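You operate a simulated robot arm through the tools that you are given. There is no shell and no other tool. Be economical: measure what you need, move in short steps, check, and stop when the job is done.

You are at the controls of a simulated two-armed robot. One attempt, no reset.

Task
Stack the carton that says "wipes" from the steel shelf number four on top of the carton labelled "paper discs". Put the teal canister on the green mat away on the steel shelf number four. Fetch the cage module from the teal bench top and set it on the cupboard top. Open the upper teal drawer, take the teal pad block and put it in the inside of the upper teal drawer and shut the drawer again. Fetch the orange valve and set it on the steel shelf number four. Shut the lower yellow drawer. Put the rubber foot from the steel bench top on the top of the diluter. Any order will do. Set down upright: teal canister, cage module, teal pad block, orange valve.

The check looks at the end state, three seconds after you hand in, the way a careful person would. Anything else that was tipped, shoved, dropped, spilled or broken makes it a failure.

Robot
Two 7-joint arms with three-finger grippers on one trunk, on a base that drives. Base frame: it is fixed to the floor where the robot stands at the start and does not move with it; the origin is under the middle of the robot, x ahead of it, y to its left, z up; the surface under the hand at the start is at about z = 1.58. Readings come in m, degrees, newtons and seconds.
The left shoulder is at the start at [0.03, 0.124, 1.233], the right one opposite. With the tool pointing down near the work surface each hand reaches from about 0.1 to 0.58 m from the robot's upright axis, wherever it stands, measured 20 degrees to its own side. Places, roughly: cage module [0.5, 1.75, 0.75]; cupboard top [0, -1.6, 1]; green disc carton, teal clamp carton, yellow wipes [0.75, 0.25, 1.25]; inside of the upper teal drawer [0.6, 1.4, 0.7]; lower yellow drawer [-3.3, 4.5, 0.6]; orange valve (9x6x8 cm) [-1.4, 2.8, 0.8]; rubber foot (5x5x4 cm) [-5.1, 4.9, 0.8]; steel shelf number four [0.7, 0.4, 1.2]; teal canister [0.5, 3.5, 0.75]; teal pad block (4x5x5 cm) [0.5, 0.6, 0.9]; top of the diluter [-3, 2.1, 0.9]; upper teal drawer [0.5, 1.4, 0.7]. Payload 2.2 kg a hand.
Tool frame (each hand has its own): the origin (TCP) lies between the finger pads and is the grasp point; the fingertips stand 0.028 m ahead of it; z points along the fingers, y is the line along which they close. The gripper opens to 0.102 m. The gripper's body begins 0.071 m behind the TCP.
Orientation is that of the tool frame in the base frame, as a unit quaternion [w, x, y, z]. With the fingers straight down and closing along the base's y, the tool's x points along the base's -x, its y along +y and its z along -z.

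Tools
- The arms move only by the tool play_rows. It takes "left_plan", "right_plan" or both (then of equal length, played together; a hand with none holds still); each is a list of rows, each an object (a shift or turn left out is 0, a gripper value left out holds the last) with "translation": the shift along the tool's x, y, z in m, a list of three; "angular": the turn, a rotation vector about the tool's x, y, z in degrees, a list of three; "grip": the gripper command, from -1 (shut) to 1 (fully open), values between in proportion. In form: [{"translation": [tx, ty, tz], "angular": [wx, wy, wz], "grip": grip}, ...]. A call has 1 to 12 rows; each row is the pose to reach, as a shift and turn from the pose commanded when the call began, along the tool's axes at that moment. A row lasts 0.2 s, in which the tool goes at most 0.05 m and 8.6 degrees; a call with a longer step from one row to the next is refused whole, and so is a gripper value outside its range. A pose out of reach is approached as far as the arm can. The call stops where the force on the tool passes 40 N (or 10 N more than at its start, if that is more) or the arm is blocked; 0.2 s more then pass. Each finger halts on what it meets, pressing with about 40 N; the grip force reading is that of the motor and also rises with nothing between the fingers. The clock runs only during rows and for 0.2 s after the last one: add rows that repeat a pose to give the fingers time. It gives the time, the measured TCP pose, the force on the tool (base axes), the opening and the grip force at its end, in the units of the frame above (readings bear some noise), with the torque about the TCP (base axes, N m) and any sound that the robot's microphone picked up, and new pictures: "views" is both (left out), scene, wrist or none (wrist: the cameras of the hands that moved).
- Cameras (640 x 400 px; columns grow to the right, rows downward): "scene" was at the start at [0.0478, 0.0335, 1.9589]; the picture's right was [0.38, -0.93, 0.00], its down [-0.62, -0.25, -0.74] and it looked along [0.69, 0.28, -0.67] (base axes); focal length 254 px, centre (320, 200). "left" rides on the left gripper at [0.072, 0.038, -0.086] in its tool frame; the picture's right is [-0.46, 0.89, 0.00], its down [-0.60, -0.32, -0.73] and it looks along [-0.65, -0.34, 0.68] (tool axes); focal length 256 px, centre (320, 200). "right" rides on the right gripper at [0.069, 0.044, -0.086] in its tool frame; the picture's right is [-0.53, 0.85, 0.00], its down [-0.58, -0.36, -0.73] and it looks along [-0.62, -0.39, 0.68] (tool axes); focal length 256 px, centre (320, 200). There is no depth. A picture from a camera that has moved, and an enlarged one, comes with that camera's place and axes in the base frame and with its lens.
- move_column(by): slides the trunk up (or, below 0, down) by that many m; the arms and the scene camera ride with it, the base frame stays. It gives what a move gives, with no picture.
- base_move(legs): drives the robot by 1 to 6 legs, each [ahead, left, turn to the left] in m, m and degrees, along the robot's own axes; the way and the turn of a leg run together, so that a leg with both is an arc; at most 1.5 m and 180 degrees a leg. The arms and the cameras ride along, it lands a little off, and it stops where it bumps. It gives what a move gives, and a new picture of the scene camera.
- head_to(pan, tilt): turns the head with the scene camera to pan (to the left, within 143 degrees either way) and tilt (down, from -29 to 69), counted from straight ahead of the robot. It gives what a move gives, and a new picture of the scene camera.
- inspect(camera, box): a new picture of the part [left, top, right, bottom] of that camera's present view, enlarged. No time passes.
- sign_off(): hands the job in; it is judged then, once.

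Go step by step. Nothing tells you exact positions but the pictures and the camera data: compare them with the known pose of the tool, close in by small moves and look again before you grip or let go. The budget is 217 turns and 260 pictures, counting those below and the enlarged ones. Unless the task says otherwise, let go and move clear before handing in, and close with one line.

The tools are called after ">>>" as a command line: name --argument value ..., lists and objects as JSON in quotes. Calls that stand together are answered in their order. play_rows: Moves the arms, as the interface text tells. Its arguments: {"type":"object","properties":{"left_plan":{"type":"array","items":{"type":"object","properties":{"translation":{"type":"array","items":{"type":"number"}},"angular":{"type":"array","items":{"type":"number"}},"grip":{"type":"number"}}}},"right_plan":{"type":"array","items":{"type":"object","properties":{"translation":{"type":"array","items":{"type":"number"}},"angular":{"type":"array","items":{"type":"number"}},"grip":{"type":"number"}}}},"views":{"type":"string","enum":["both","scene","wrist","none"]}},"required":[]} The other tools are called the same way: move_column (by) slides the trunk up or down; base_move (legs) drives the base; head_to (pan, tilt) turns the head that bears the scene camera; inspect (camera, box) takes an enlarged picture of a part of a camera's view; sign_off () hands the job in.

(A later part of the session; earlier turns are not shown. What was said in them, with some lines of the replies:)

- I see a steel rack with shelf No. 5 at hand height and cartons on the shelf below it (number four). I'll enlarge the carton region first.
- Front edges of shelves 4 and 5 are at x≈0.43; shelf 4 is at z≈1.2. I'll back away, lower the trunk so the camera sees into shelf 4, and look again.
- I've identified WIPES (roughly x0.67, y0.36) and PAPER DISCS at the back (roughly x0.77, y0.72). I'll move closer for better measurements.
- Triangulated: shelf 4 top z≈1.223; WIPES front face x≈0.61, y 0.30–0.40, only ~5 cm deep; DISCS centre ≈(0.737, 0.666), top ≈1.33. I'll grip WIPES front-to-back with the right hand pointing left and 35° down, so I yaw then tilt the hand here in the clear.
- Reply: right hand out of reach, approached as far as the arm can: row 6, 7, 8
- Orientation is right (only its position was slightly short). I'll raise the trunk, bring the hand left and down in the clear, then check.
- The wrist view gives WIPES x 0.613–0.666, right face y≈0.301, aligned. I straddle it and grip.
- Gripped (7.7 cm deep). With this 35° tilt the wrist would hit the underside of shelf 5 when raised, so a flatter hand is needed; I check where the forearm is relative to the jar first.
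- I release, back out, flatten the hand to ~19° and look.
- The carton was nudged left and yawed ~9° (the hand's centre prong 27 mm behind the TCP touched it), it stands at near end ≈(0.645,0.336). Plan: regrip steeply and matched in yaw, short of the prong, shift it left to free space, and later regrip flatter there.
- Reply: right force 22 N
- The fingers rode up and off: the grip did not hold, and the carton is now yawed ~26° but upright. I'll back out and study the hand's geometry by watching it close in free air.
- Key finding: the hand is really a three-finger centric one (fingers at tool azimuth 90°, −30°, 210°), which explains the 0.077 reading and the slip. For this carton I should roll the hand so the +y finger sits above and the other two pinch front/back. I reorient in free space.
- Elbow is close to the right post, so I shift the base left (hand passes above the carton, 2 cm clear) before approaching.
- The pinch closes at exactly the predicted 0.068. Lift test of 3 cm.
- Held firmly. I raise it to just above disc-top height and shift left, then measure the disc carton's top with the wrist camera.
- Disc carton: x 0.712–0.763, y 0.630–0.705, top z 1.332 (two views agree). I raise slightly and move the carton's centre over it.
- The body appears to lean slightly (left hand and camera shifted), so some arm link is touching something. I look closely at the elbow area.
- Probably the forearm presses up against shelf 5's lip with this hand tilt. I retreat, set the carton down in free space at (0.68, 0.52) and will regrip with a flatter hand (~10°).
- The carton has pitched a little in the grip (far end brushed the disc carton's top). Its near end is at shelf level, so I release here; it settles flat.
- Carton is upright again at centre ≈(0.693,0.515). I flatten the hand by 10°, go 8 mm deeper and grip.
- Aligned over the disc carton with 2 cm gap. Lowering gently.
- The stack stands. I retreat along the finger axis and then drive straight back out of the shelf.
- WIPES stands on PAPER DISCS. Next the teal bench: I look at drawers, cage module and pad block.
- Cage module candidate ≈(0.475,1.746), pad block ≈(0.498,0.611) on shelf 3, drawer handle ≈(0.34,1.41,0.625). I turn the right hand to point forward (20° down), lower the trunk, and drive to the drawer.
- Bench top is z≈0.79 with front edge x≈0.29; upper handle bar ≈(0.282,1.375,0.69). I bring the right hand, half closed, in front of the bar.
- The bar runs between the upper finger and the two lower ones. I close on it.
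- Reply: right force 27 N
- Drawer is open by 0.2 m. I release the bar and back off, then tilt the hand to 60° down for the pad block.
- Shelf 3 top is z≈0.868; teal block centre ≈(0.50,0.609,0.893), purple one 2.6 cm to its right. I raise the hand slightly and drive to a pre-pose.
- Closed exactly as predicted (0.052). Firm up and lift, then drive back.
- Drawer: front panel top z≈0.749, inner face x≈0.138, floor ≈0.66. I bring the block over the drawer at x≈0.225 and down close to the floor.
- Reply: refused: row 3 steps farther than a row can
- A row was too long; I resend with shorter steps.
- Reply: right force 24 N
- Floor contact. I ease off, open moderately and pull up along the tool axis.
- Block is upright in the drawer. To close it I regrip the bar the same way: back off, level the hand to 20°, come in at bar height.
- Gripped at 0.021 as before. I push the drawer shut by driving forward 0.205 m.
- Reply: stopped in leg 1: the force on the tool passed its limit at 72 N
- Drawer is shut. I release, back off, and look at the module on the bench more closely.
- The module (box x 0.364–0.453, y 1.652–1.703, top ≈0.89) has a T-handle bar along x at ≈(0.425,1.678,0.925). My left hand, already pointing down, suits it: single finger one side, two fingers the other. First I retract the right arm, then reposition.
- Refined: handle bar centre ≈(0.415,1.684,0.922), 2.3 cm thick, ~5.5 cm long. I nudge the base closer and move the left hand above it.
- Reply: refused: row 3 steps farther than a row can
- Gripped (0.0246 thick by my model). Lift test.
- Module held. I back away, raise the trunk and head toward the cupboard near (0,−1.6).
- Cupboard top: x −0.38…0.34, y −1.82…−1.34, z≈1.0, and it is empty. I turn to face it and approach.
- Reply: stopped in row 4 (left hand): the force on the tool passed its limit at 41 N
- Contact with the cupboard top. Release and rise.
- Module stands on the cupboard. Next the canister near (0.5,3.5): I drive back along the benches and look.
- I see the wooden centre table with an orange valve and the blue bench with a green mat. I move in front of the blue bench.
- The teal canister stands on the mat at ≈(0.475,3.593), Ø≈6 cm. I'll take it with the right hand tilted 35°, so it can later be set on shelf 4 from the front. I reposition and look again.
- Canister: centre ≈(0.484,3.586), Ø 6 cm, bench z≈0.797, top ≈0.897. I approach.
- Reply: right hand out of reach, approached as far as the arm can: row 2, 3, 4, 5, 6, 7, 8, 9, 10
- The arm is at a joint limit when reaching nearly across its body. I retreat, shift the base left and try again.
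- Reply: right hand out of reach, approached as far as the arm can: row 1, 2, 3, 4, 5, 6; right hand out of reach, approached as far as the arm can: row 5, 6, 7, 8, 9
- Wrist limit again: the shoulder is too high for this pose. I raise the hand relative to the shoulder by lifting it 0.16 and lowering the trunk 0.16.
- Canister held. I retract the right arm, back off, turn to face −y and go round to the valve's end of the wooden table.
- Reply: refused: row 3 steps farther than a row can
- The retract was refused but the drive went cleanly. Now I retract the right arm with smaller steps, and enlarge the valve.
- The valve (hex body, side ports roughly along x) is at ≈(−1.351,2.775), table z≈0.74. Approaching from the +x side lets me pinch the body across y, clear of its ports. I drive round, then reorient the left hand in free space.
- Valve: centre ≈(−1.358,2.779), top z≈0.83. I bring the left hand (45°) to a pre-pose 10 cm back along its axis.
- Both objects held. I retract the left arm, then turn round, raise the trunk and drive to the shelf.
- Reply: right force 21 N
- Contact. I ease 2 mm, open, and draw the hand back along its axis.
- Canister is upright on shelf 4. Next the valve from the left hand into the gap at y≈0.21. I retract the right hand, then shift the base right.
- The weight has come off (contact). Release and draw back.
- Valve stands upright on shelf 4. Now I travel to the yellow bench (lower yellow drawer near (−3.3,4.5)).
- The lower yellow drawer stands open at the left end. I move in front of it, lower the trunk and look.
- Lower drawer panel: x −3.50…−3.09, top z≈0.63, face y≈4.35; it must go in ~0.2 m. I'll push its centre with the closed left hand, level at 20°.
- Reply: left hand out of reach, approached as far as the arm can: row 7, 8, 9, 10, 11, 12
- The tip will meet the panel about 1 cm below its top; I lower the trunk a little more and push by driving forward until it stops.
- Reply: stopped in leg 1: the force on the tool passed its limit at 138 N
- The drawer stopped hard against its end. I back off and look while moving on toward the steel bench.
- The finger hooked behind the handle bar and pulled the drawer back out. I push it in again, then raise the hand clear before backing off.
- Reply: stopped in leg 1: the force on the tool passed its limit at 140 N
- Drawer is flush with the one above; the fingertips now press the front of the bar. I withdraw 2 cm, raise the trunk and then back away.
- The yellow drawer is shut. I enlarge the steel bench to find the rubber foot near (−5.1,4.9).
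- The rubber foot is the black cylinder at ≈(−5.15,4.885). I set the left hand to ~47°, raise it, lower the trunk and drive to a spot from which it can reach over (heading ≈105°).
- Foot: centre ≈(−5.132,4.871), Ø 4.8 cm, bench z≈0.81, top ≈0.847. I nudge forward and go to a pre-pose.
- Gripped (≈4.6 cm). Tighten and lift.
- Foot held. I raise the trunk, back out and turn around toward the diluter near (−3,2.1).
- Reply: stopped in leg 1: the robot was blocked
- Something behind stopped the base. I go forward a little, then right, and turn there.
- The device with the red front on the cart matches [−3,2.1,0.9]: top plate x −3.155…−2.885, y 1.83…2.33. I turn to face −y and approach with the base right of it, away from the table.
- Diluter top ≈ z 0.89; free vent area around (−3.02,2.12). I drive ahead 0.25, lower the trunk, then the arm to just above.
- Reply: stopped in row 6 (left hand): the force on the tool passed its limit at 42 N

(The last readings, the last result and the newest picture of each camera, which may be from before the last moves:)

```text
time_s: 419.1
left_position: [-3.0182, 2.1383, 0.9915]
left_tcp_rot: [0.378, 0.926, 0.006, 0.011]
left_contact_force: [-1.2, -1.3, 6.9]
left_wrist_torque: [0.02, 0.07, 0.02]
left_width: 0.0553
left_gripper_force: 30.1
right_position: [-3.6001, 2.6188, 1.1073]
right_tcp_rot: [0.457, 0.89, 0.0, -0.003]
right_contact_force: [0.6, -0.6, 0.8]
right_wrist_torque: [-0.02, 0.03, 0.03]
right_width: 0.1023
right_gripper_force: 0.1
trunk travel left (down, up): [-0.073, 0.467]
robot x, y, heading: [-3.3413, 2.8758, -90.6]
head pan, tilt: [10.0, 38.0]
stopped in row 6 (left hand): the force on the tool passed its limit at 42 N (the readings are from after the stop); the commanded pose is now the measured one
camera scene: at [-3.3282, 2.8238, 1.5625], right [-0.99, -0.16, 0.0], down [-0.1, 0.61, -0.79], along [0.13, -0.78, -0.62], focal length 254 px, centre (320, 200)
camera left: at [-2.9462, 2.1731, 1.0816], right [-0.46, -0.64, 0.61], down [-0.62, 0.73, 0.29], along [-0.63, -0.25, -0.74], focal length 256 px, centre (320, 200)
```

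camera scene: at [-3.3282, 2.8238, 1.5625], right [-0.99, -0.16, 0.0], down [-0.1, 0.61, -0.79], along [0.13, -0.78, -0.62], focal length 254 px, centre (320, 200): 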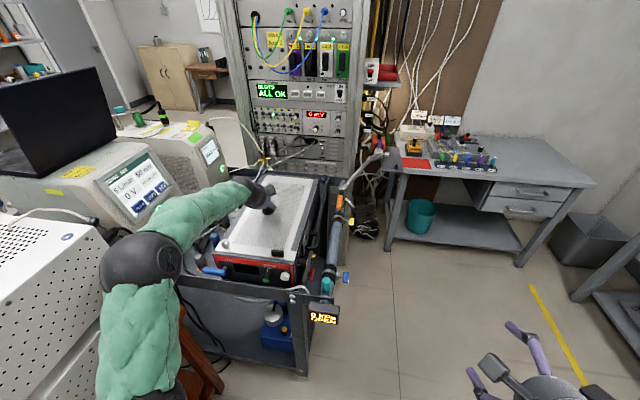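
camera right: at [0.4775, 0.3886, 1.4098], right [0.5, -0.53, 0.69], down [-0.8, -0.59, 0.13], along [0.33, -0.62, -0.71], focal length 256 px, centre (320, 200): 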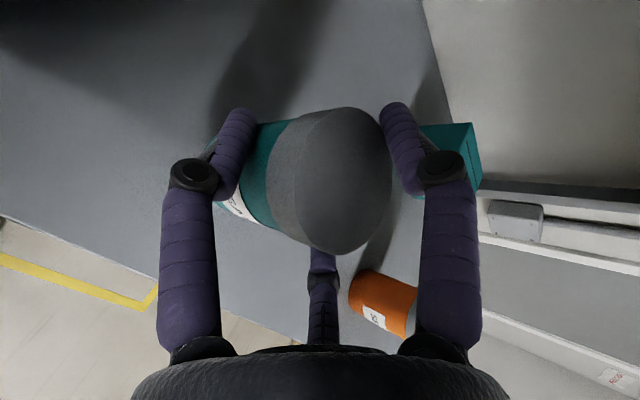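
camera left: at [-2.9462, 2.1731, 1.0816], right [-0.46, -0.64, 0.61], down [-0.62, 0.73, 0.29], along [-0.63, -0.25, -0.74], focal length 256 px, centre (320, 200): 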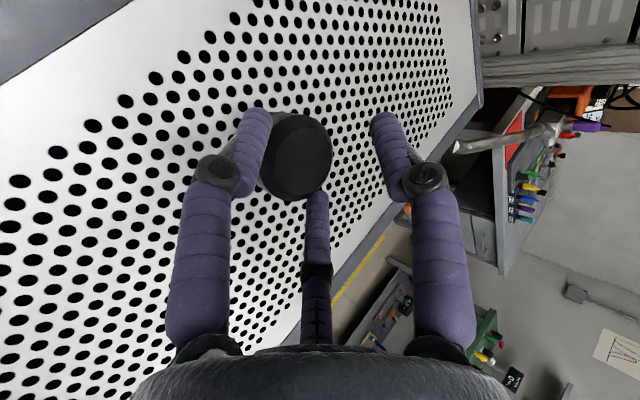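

The foot met the plate earlier than estimated (top z≈0.945). It is resting there; I ease up a touch, open and retreat along the tool axis.

>>> play_rows --left_plan '[{"translation": [0, 0.001, -0.001]}, {"translation": [0, 0.001, -0.001], "grip": -0.3}, {"translation": [0, 0.001, -0.001], "grip": 0}, {"translation": [0, 0.001, -0.001], "grip": 0.2}, {"translation": [0, 0.001, -0.001], "grip": 0.4}, {"translation": [0, 0.001, -0.001], "grip": 0.4}, {"translation": [0, 0.001, -0.03]}, {"translation": [0, 0.001, -0.06]}, {"translation": [0, 0.001, -0.095]}, {"translation": [0, 0.001, -0.13]}, {"translation": [0, 0.001, -0.13]}]' --views "both"

>>> inspect --camera "scene" --box '[200, 160, 340, 300]'

```text
time_s: 421.5
left_position: [-3.0211, 2.2277, 1.0814]
left_tcp_rot: [0.375, 0.927, 0.006, 0.01]
left_contact_force: [-0.7, 0.4, 0.1]
left_wrist_torque: [0.0, -0.02, -0.02]
left_width: 0.0714
left_gripper_force: 0.1
right_position: [-3.6005, 2.6189, 1.1073]
right_tcp_rot: [0.456, 0.89, 0.0, -0.002]
right_contact_force: [-0.6, -0.5, 0.3]
right_wrist_torque: [-0.02, 0.01, 0.02]
right_width: 0.102
right_gripper_force: 0.1
trunk travel left (down, up): [-0.073, 0.467]
robot x, y, heading: [-3.3398, 2.8714, -90.8]
head pan, tilt: [10.0, 38.0]
camera scene: at [-3.3279, 2.8226, 1.5627], right [-0.99, -0.16, 0.0], down [-0.1, 0.61, -0.79], along [0.13, -0.78, -0.62], focal length 254 px, centre (320, 200)
camera left: at [-2.9498, 2.2604, 1.1711], right [-0.46, -0.65, 0.61], down [-0.62, 0.72, 0.3], along [-0.63, -0.24, -0.74], focal length 256 px, centre (320, 200)
```

scene: 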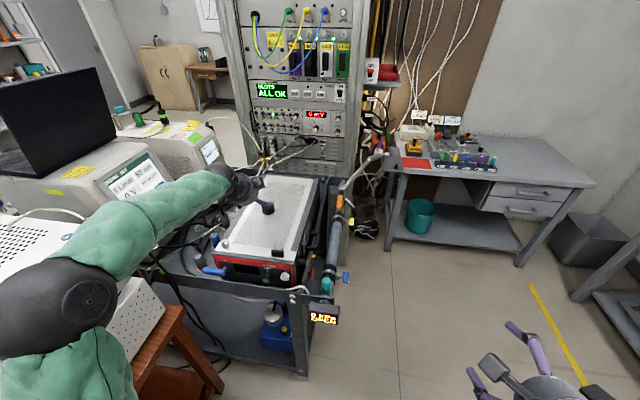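
left: 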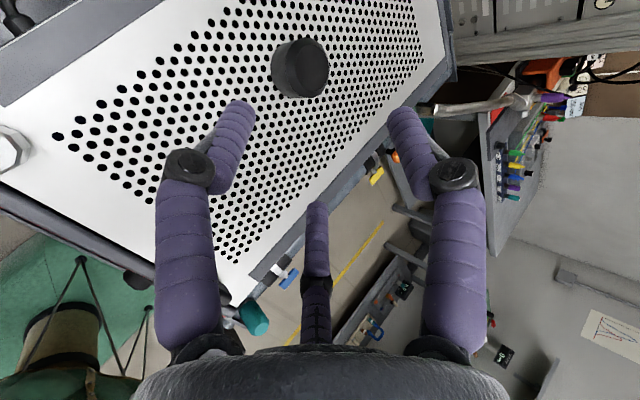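

```text
2.86 times, centred on (270, 230) of scene
camera zoom: at [-3.3279, 2.8226, 1.5627], right [-0.99, -0.16, 0.0], down [-0.1, 0.61, -0.79], along [0.13, -0.78, -0.62], focal length 725 px, centre (463, 114)
```

zoom: 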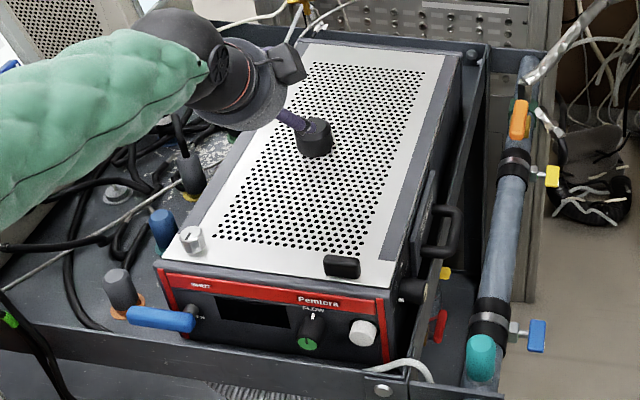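

The foot sits on the diluter. I raise the trunk, back away and check the spot where the base was blocked earlier.

>>> move_column --by 0.2

>>> base_move --legs '[[-0.6, 0, 0]]'

>>> head_to --pan -80 --tilt 30

```text
time_s: 423.6
left_position: [-3.022, 2.226, 1.2823]
left_tcp_rot: [0.374, 0.927, 0.007, 0.011]
left_contact_force: [0.3, -0.5, 0.0]
left_wrist_torque: [-0.01, 0.0, -0.02]
left_width: 0.0715
left_gripper_force: 0.0
right_position: [-3.6009, 2.6188, 1.3082]
right_tcp_rot: [0.456, 0.89, -0.001, -0.004]
right_contact_force: [-0.1, 0.5, 0.0]
right_wrist_torque: [-0.01, 0.02, 0.01]
right_width: 0.1021
right_gripper_force: 0.1
trunk travel left (down, up): [-0.273, 0.267]
robot x, y, heading: [-3.3435, 2.8785, -90.8]
head pan, tilt: [10.0, 38.0]
```

```text
time_s: 427.0
left_position: [-3.0098, 2.8294, 1.283]
left_tcp_rot: [0.375, 0.927, 0.011, 0.013]
left_contact_force: [-0.2, 0.2, 0.6]
left_wrist_torque: [-0.01, -0.01, 0.05]
left_width: 0.0714
left_gripper_force: 0.0
right_position: [-3.5929, 3.2158, 1.3086]
right_tcp_rot: [0.456, 0.89, 0.004, -0.001]
right_contact_force: [0.5, -0.3, -0.3]
right_wrist_torque: [-0.03, 0.01, 0.03]
right_width: 0.1019
right_gripper_force: 0.0
trunk travel left (down, up): [-0.273, 0.267]
robot x, y, heading: [-3.339, 3.4783, -90.1]
head pan, tilt: [10.0, 38.0]
camera scene: at [-3.3227, 3.4233, 1.7627], right [-0.99, -0.17, 0.0], down [-0.11, 0.61, -0.79], along [0.14, -0.78, -0.62], focal length 254 px, centre (320, 200)
```

scene: 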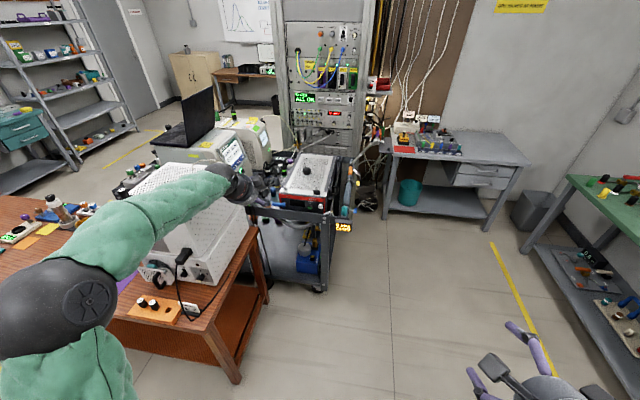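

```text
time_s: 428.7
left_position: [-3.0093, 2.8295, 1.2816]
left_tcp_rot: [0.375, 0.927, 0.013, 0.013]
left_contact_force: [-1.5, 0.2, -0.4]
left_wrist_torque: [0.0, 0.01, -0.01]
left_width: 0.0714
left_gripper_force: 0.0
right_position: [-3.5922, 3.2152, 1.3085]
right_tcp_rot: [0.455, 0.89, 0.004, -0.001]
right_contact_force: [-0.6, -0.9, -1.3]
right_wrist_torque: [0.0, -0.02, 0.04]
right_width: 0.1018
right_gripper_force: 0.1
trunk travel left (down, up): [-0.273, 0.267]
robot x, y, heading: [-3.3373, 3.4739, -90.3]
head pan, tilt: [-80.0, 30.0]
camera scene: at [-3.4266, 3.4919, 1.775], right [-0.17, 0.99, 0.0], down [0.49, 0.09, -0.87], along [-0.85, -0.15, -0.5], focal length 254 px, centre (320, 200)
```

scene: 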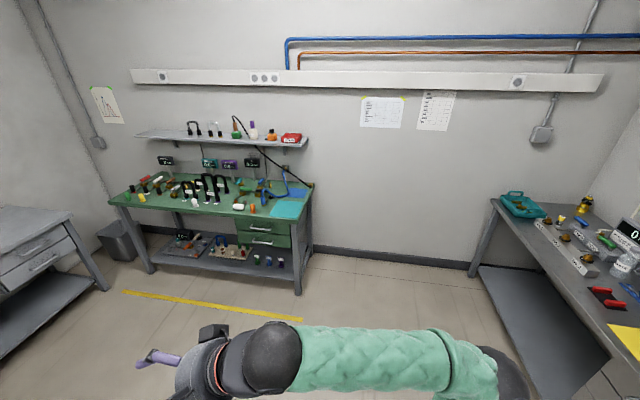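

>>> inspect --camera "scene" --box '[90, 100, 330, 290]'

>>> head_to --pan 140 --tilt 30

```text
2.11 times, centred on (210, 195) of scene
camera zoom: at [-3.4266, 3.4919, 1.775], right [-0.17, 0.99, 0.0], down [0.49, 0.09, -0.87], along [-0.85, -0.15, -0.5], focal length 534 px, centre (552, 210)
```

zoom: 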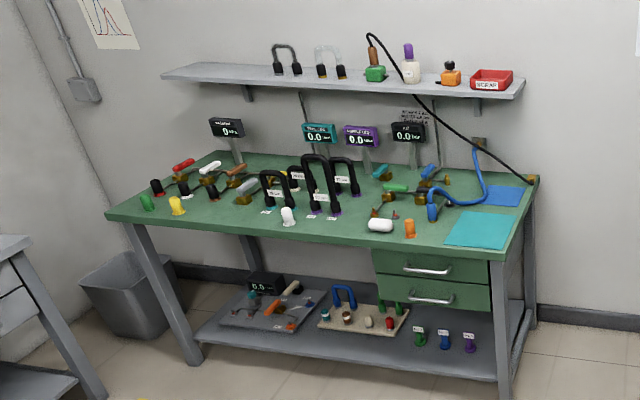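

```text
time_s: 431.8
left_position: [-3.0099, 2.8301, 1.2818]
left_tcp_rot: [0.375, 0.927, 0.012, 0.013]
left_contact_force: [-0.5, 0.2, 0.3]
left_wrist_torque: [0.01, 0.02, 0.01]
left_width: 0.0716
left_gripper_force: 0.0
right_position: [-3.5935, 3.2154, 1.3094]
right_tcp_rot: [0.455, 0.89, 0.004, -0.001]
right_contact_force: [0.4, 0.0, -0.9]
right_wrist_torque: [-0.03, -0.03, 0.0]
right_width: 0.1017
right_gripper_force: 0.0
trunk travel left (down, up): [-0.273, 0.267]
robot x, y, heading: [-3.3391, 3.4739, -90.2]
head pan, tilt: [140.0, 30.0]
camera scene: at [-3.2792, 3.5766, 1.7751], right [0.76, -0.64, 0.0], down [-0.32, -0.38, -0.87], along [0.56, 0.66, -0.5], focal length 254 px, centre (320, 200)
```

scene: 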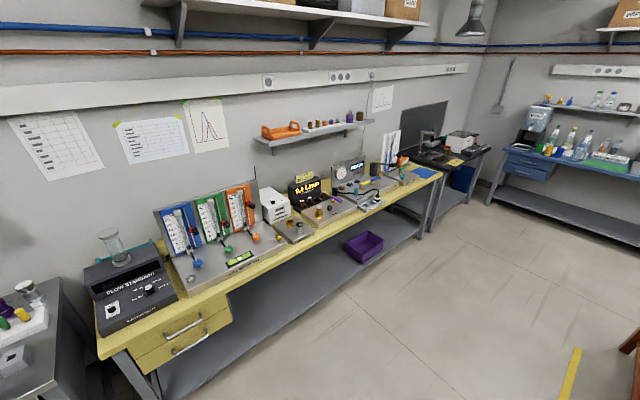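

All seven jobs look done: both yellow drawers are flush, and my last views showed each object standing where it was placed. Both hands are empty and clear, so I'm handing in.

>>> sign_off

```text
The job is handed in.
```

All seven jobs are done and handed in, and nothing was tipped or dropped that I could see. I did not reopen the teal drawer to confirm the pad block stayed upright, and the base bumped the green bench once while backing up, with everything on it still looking in order afterwards.
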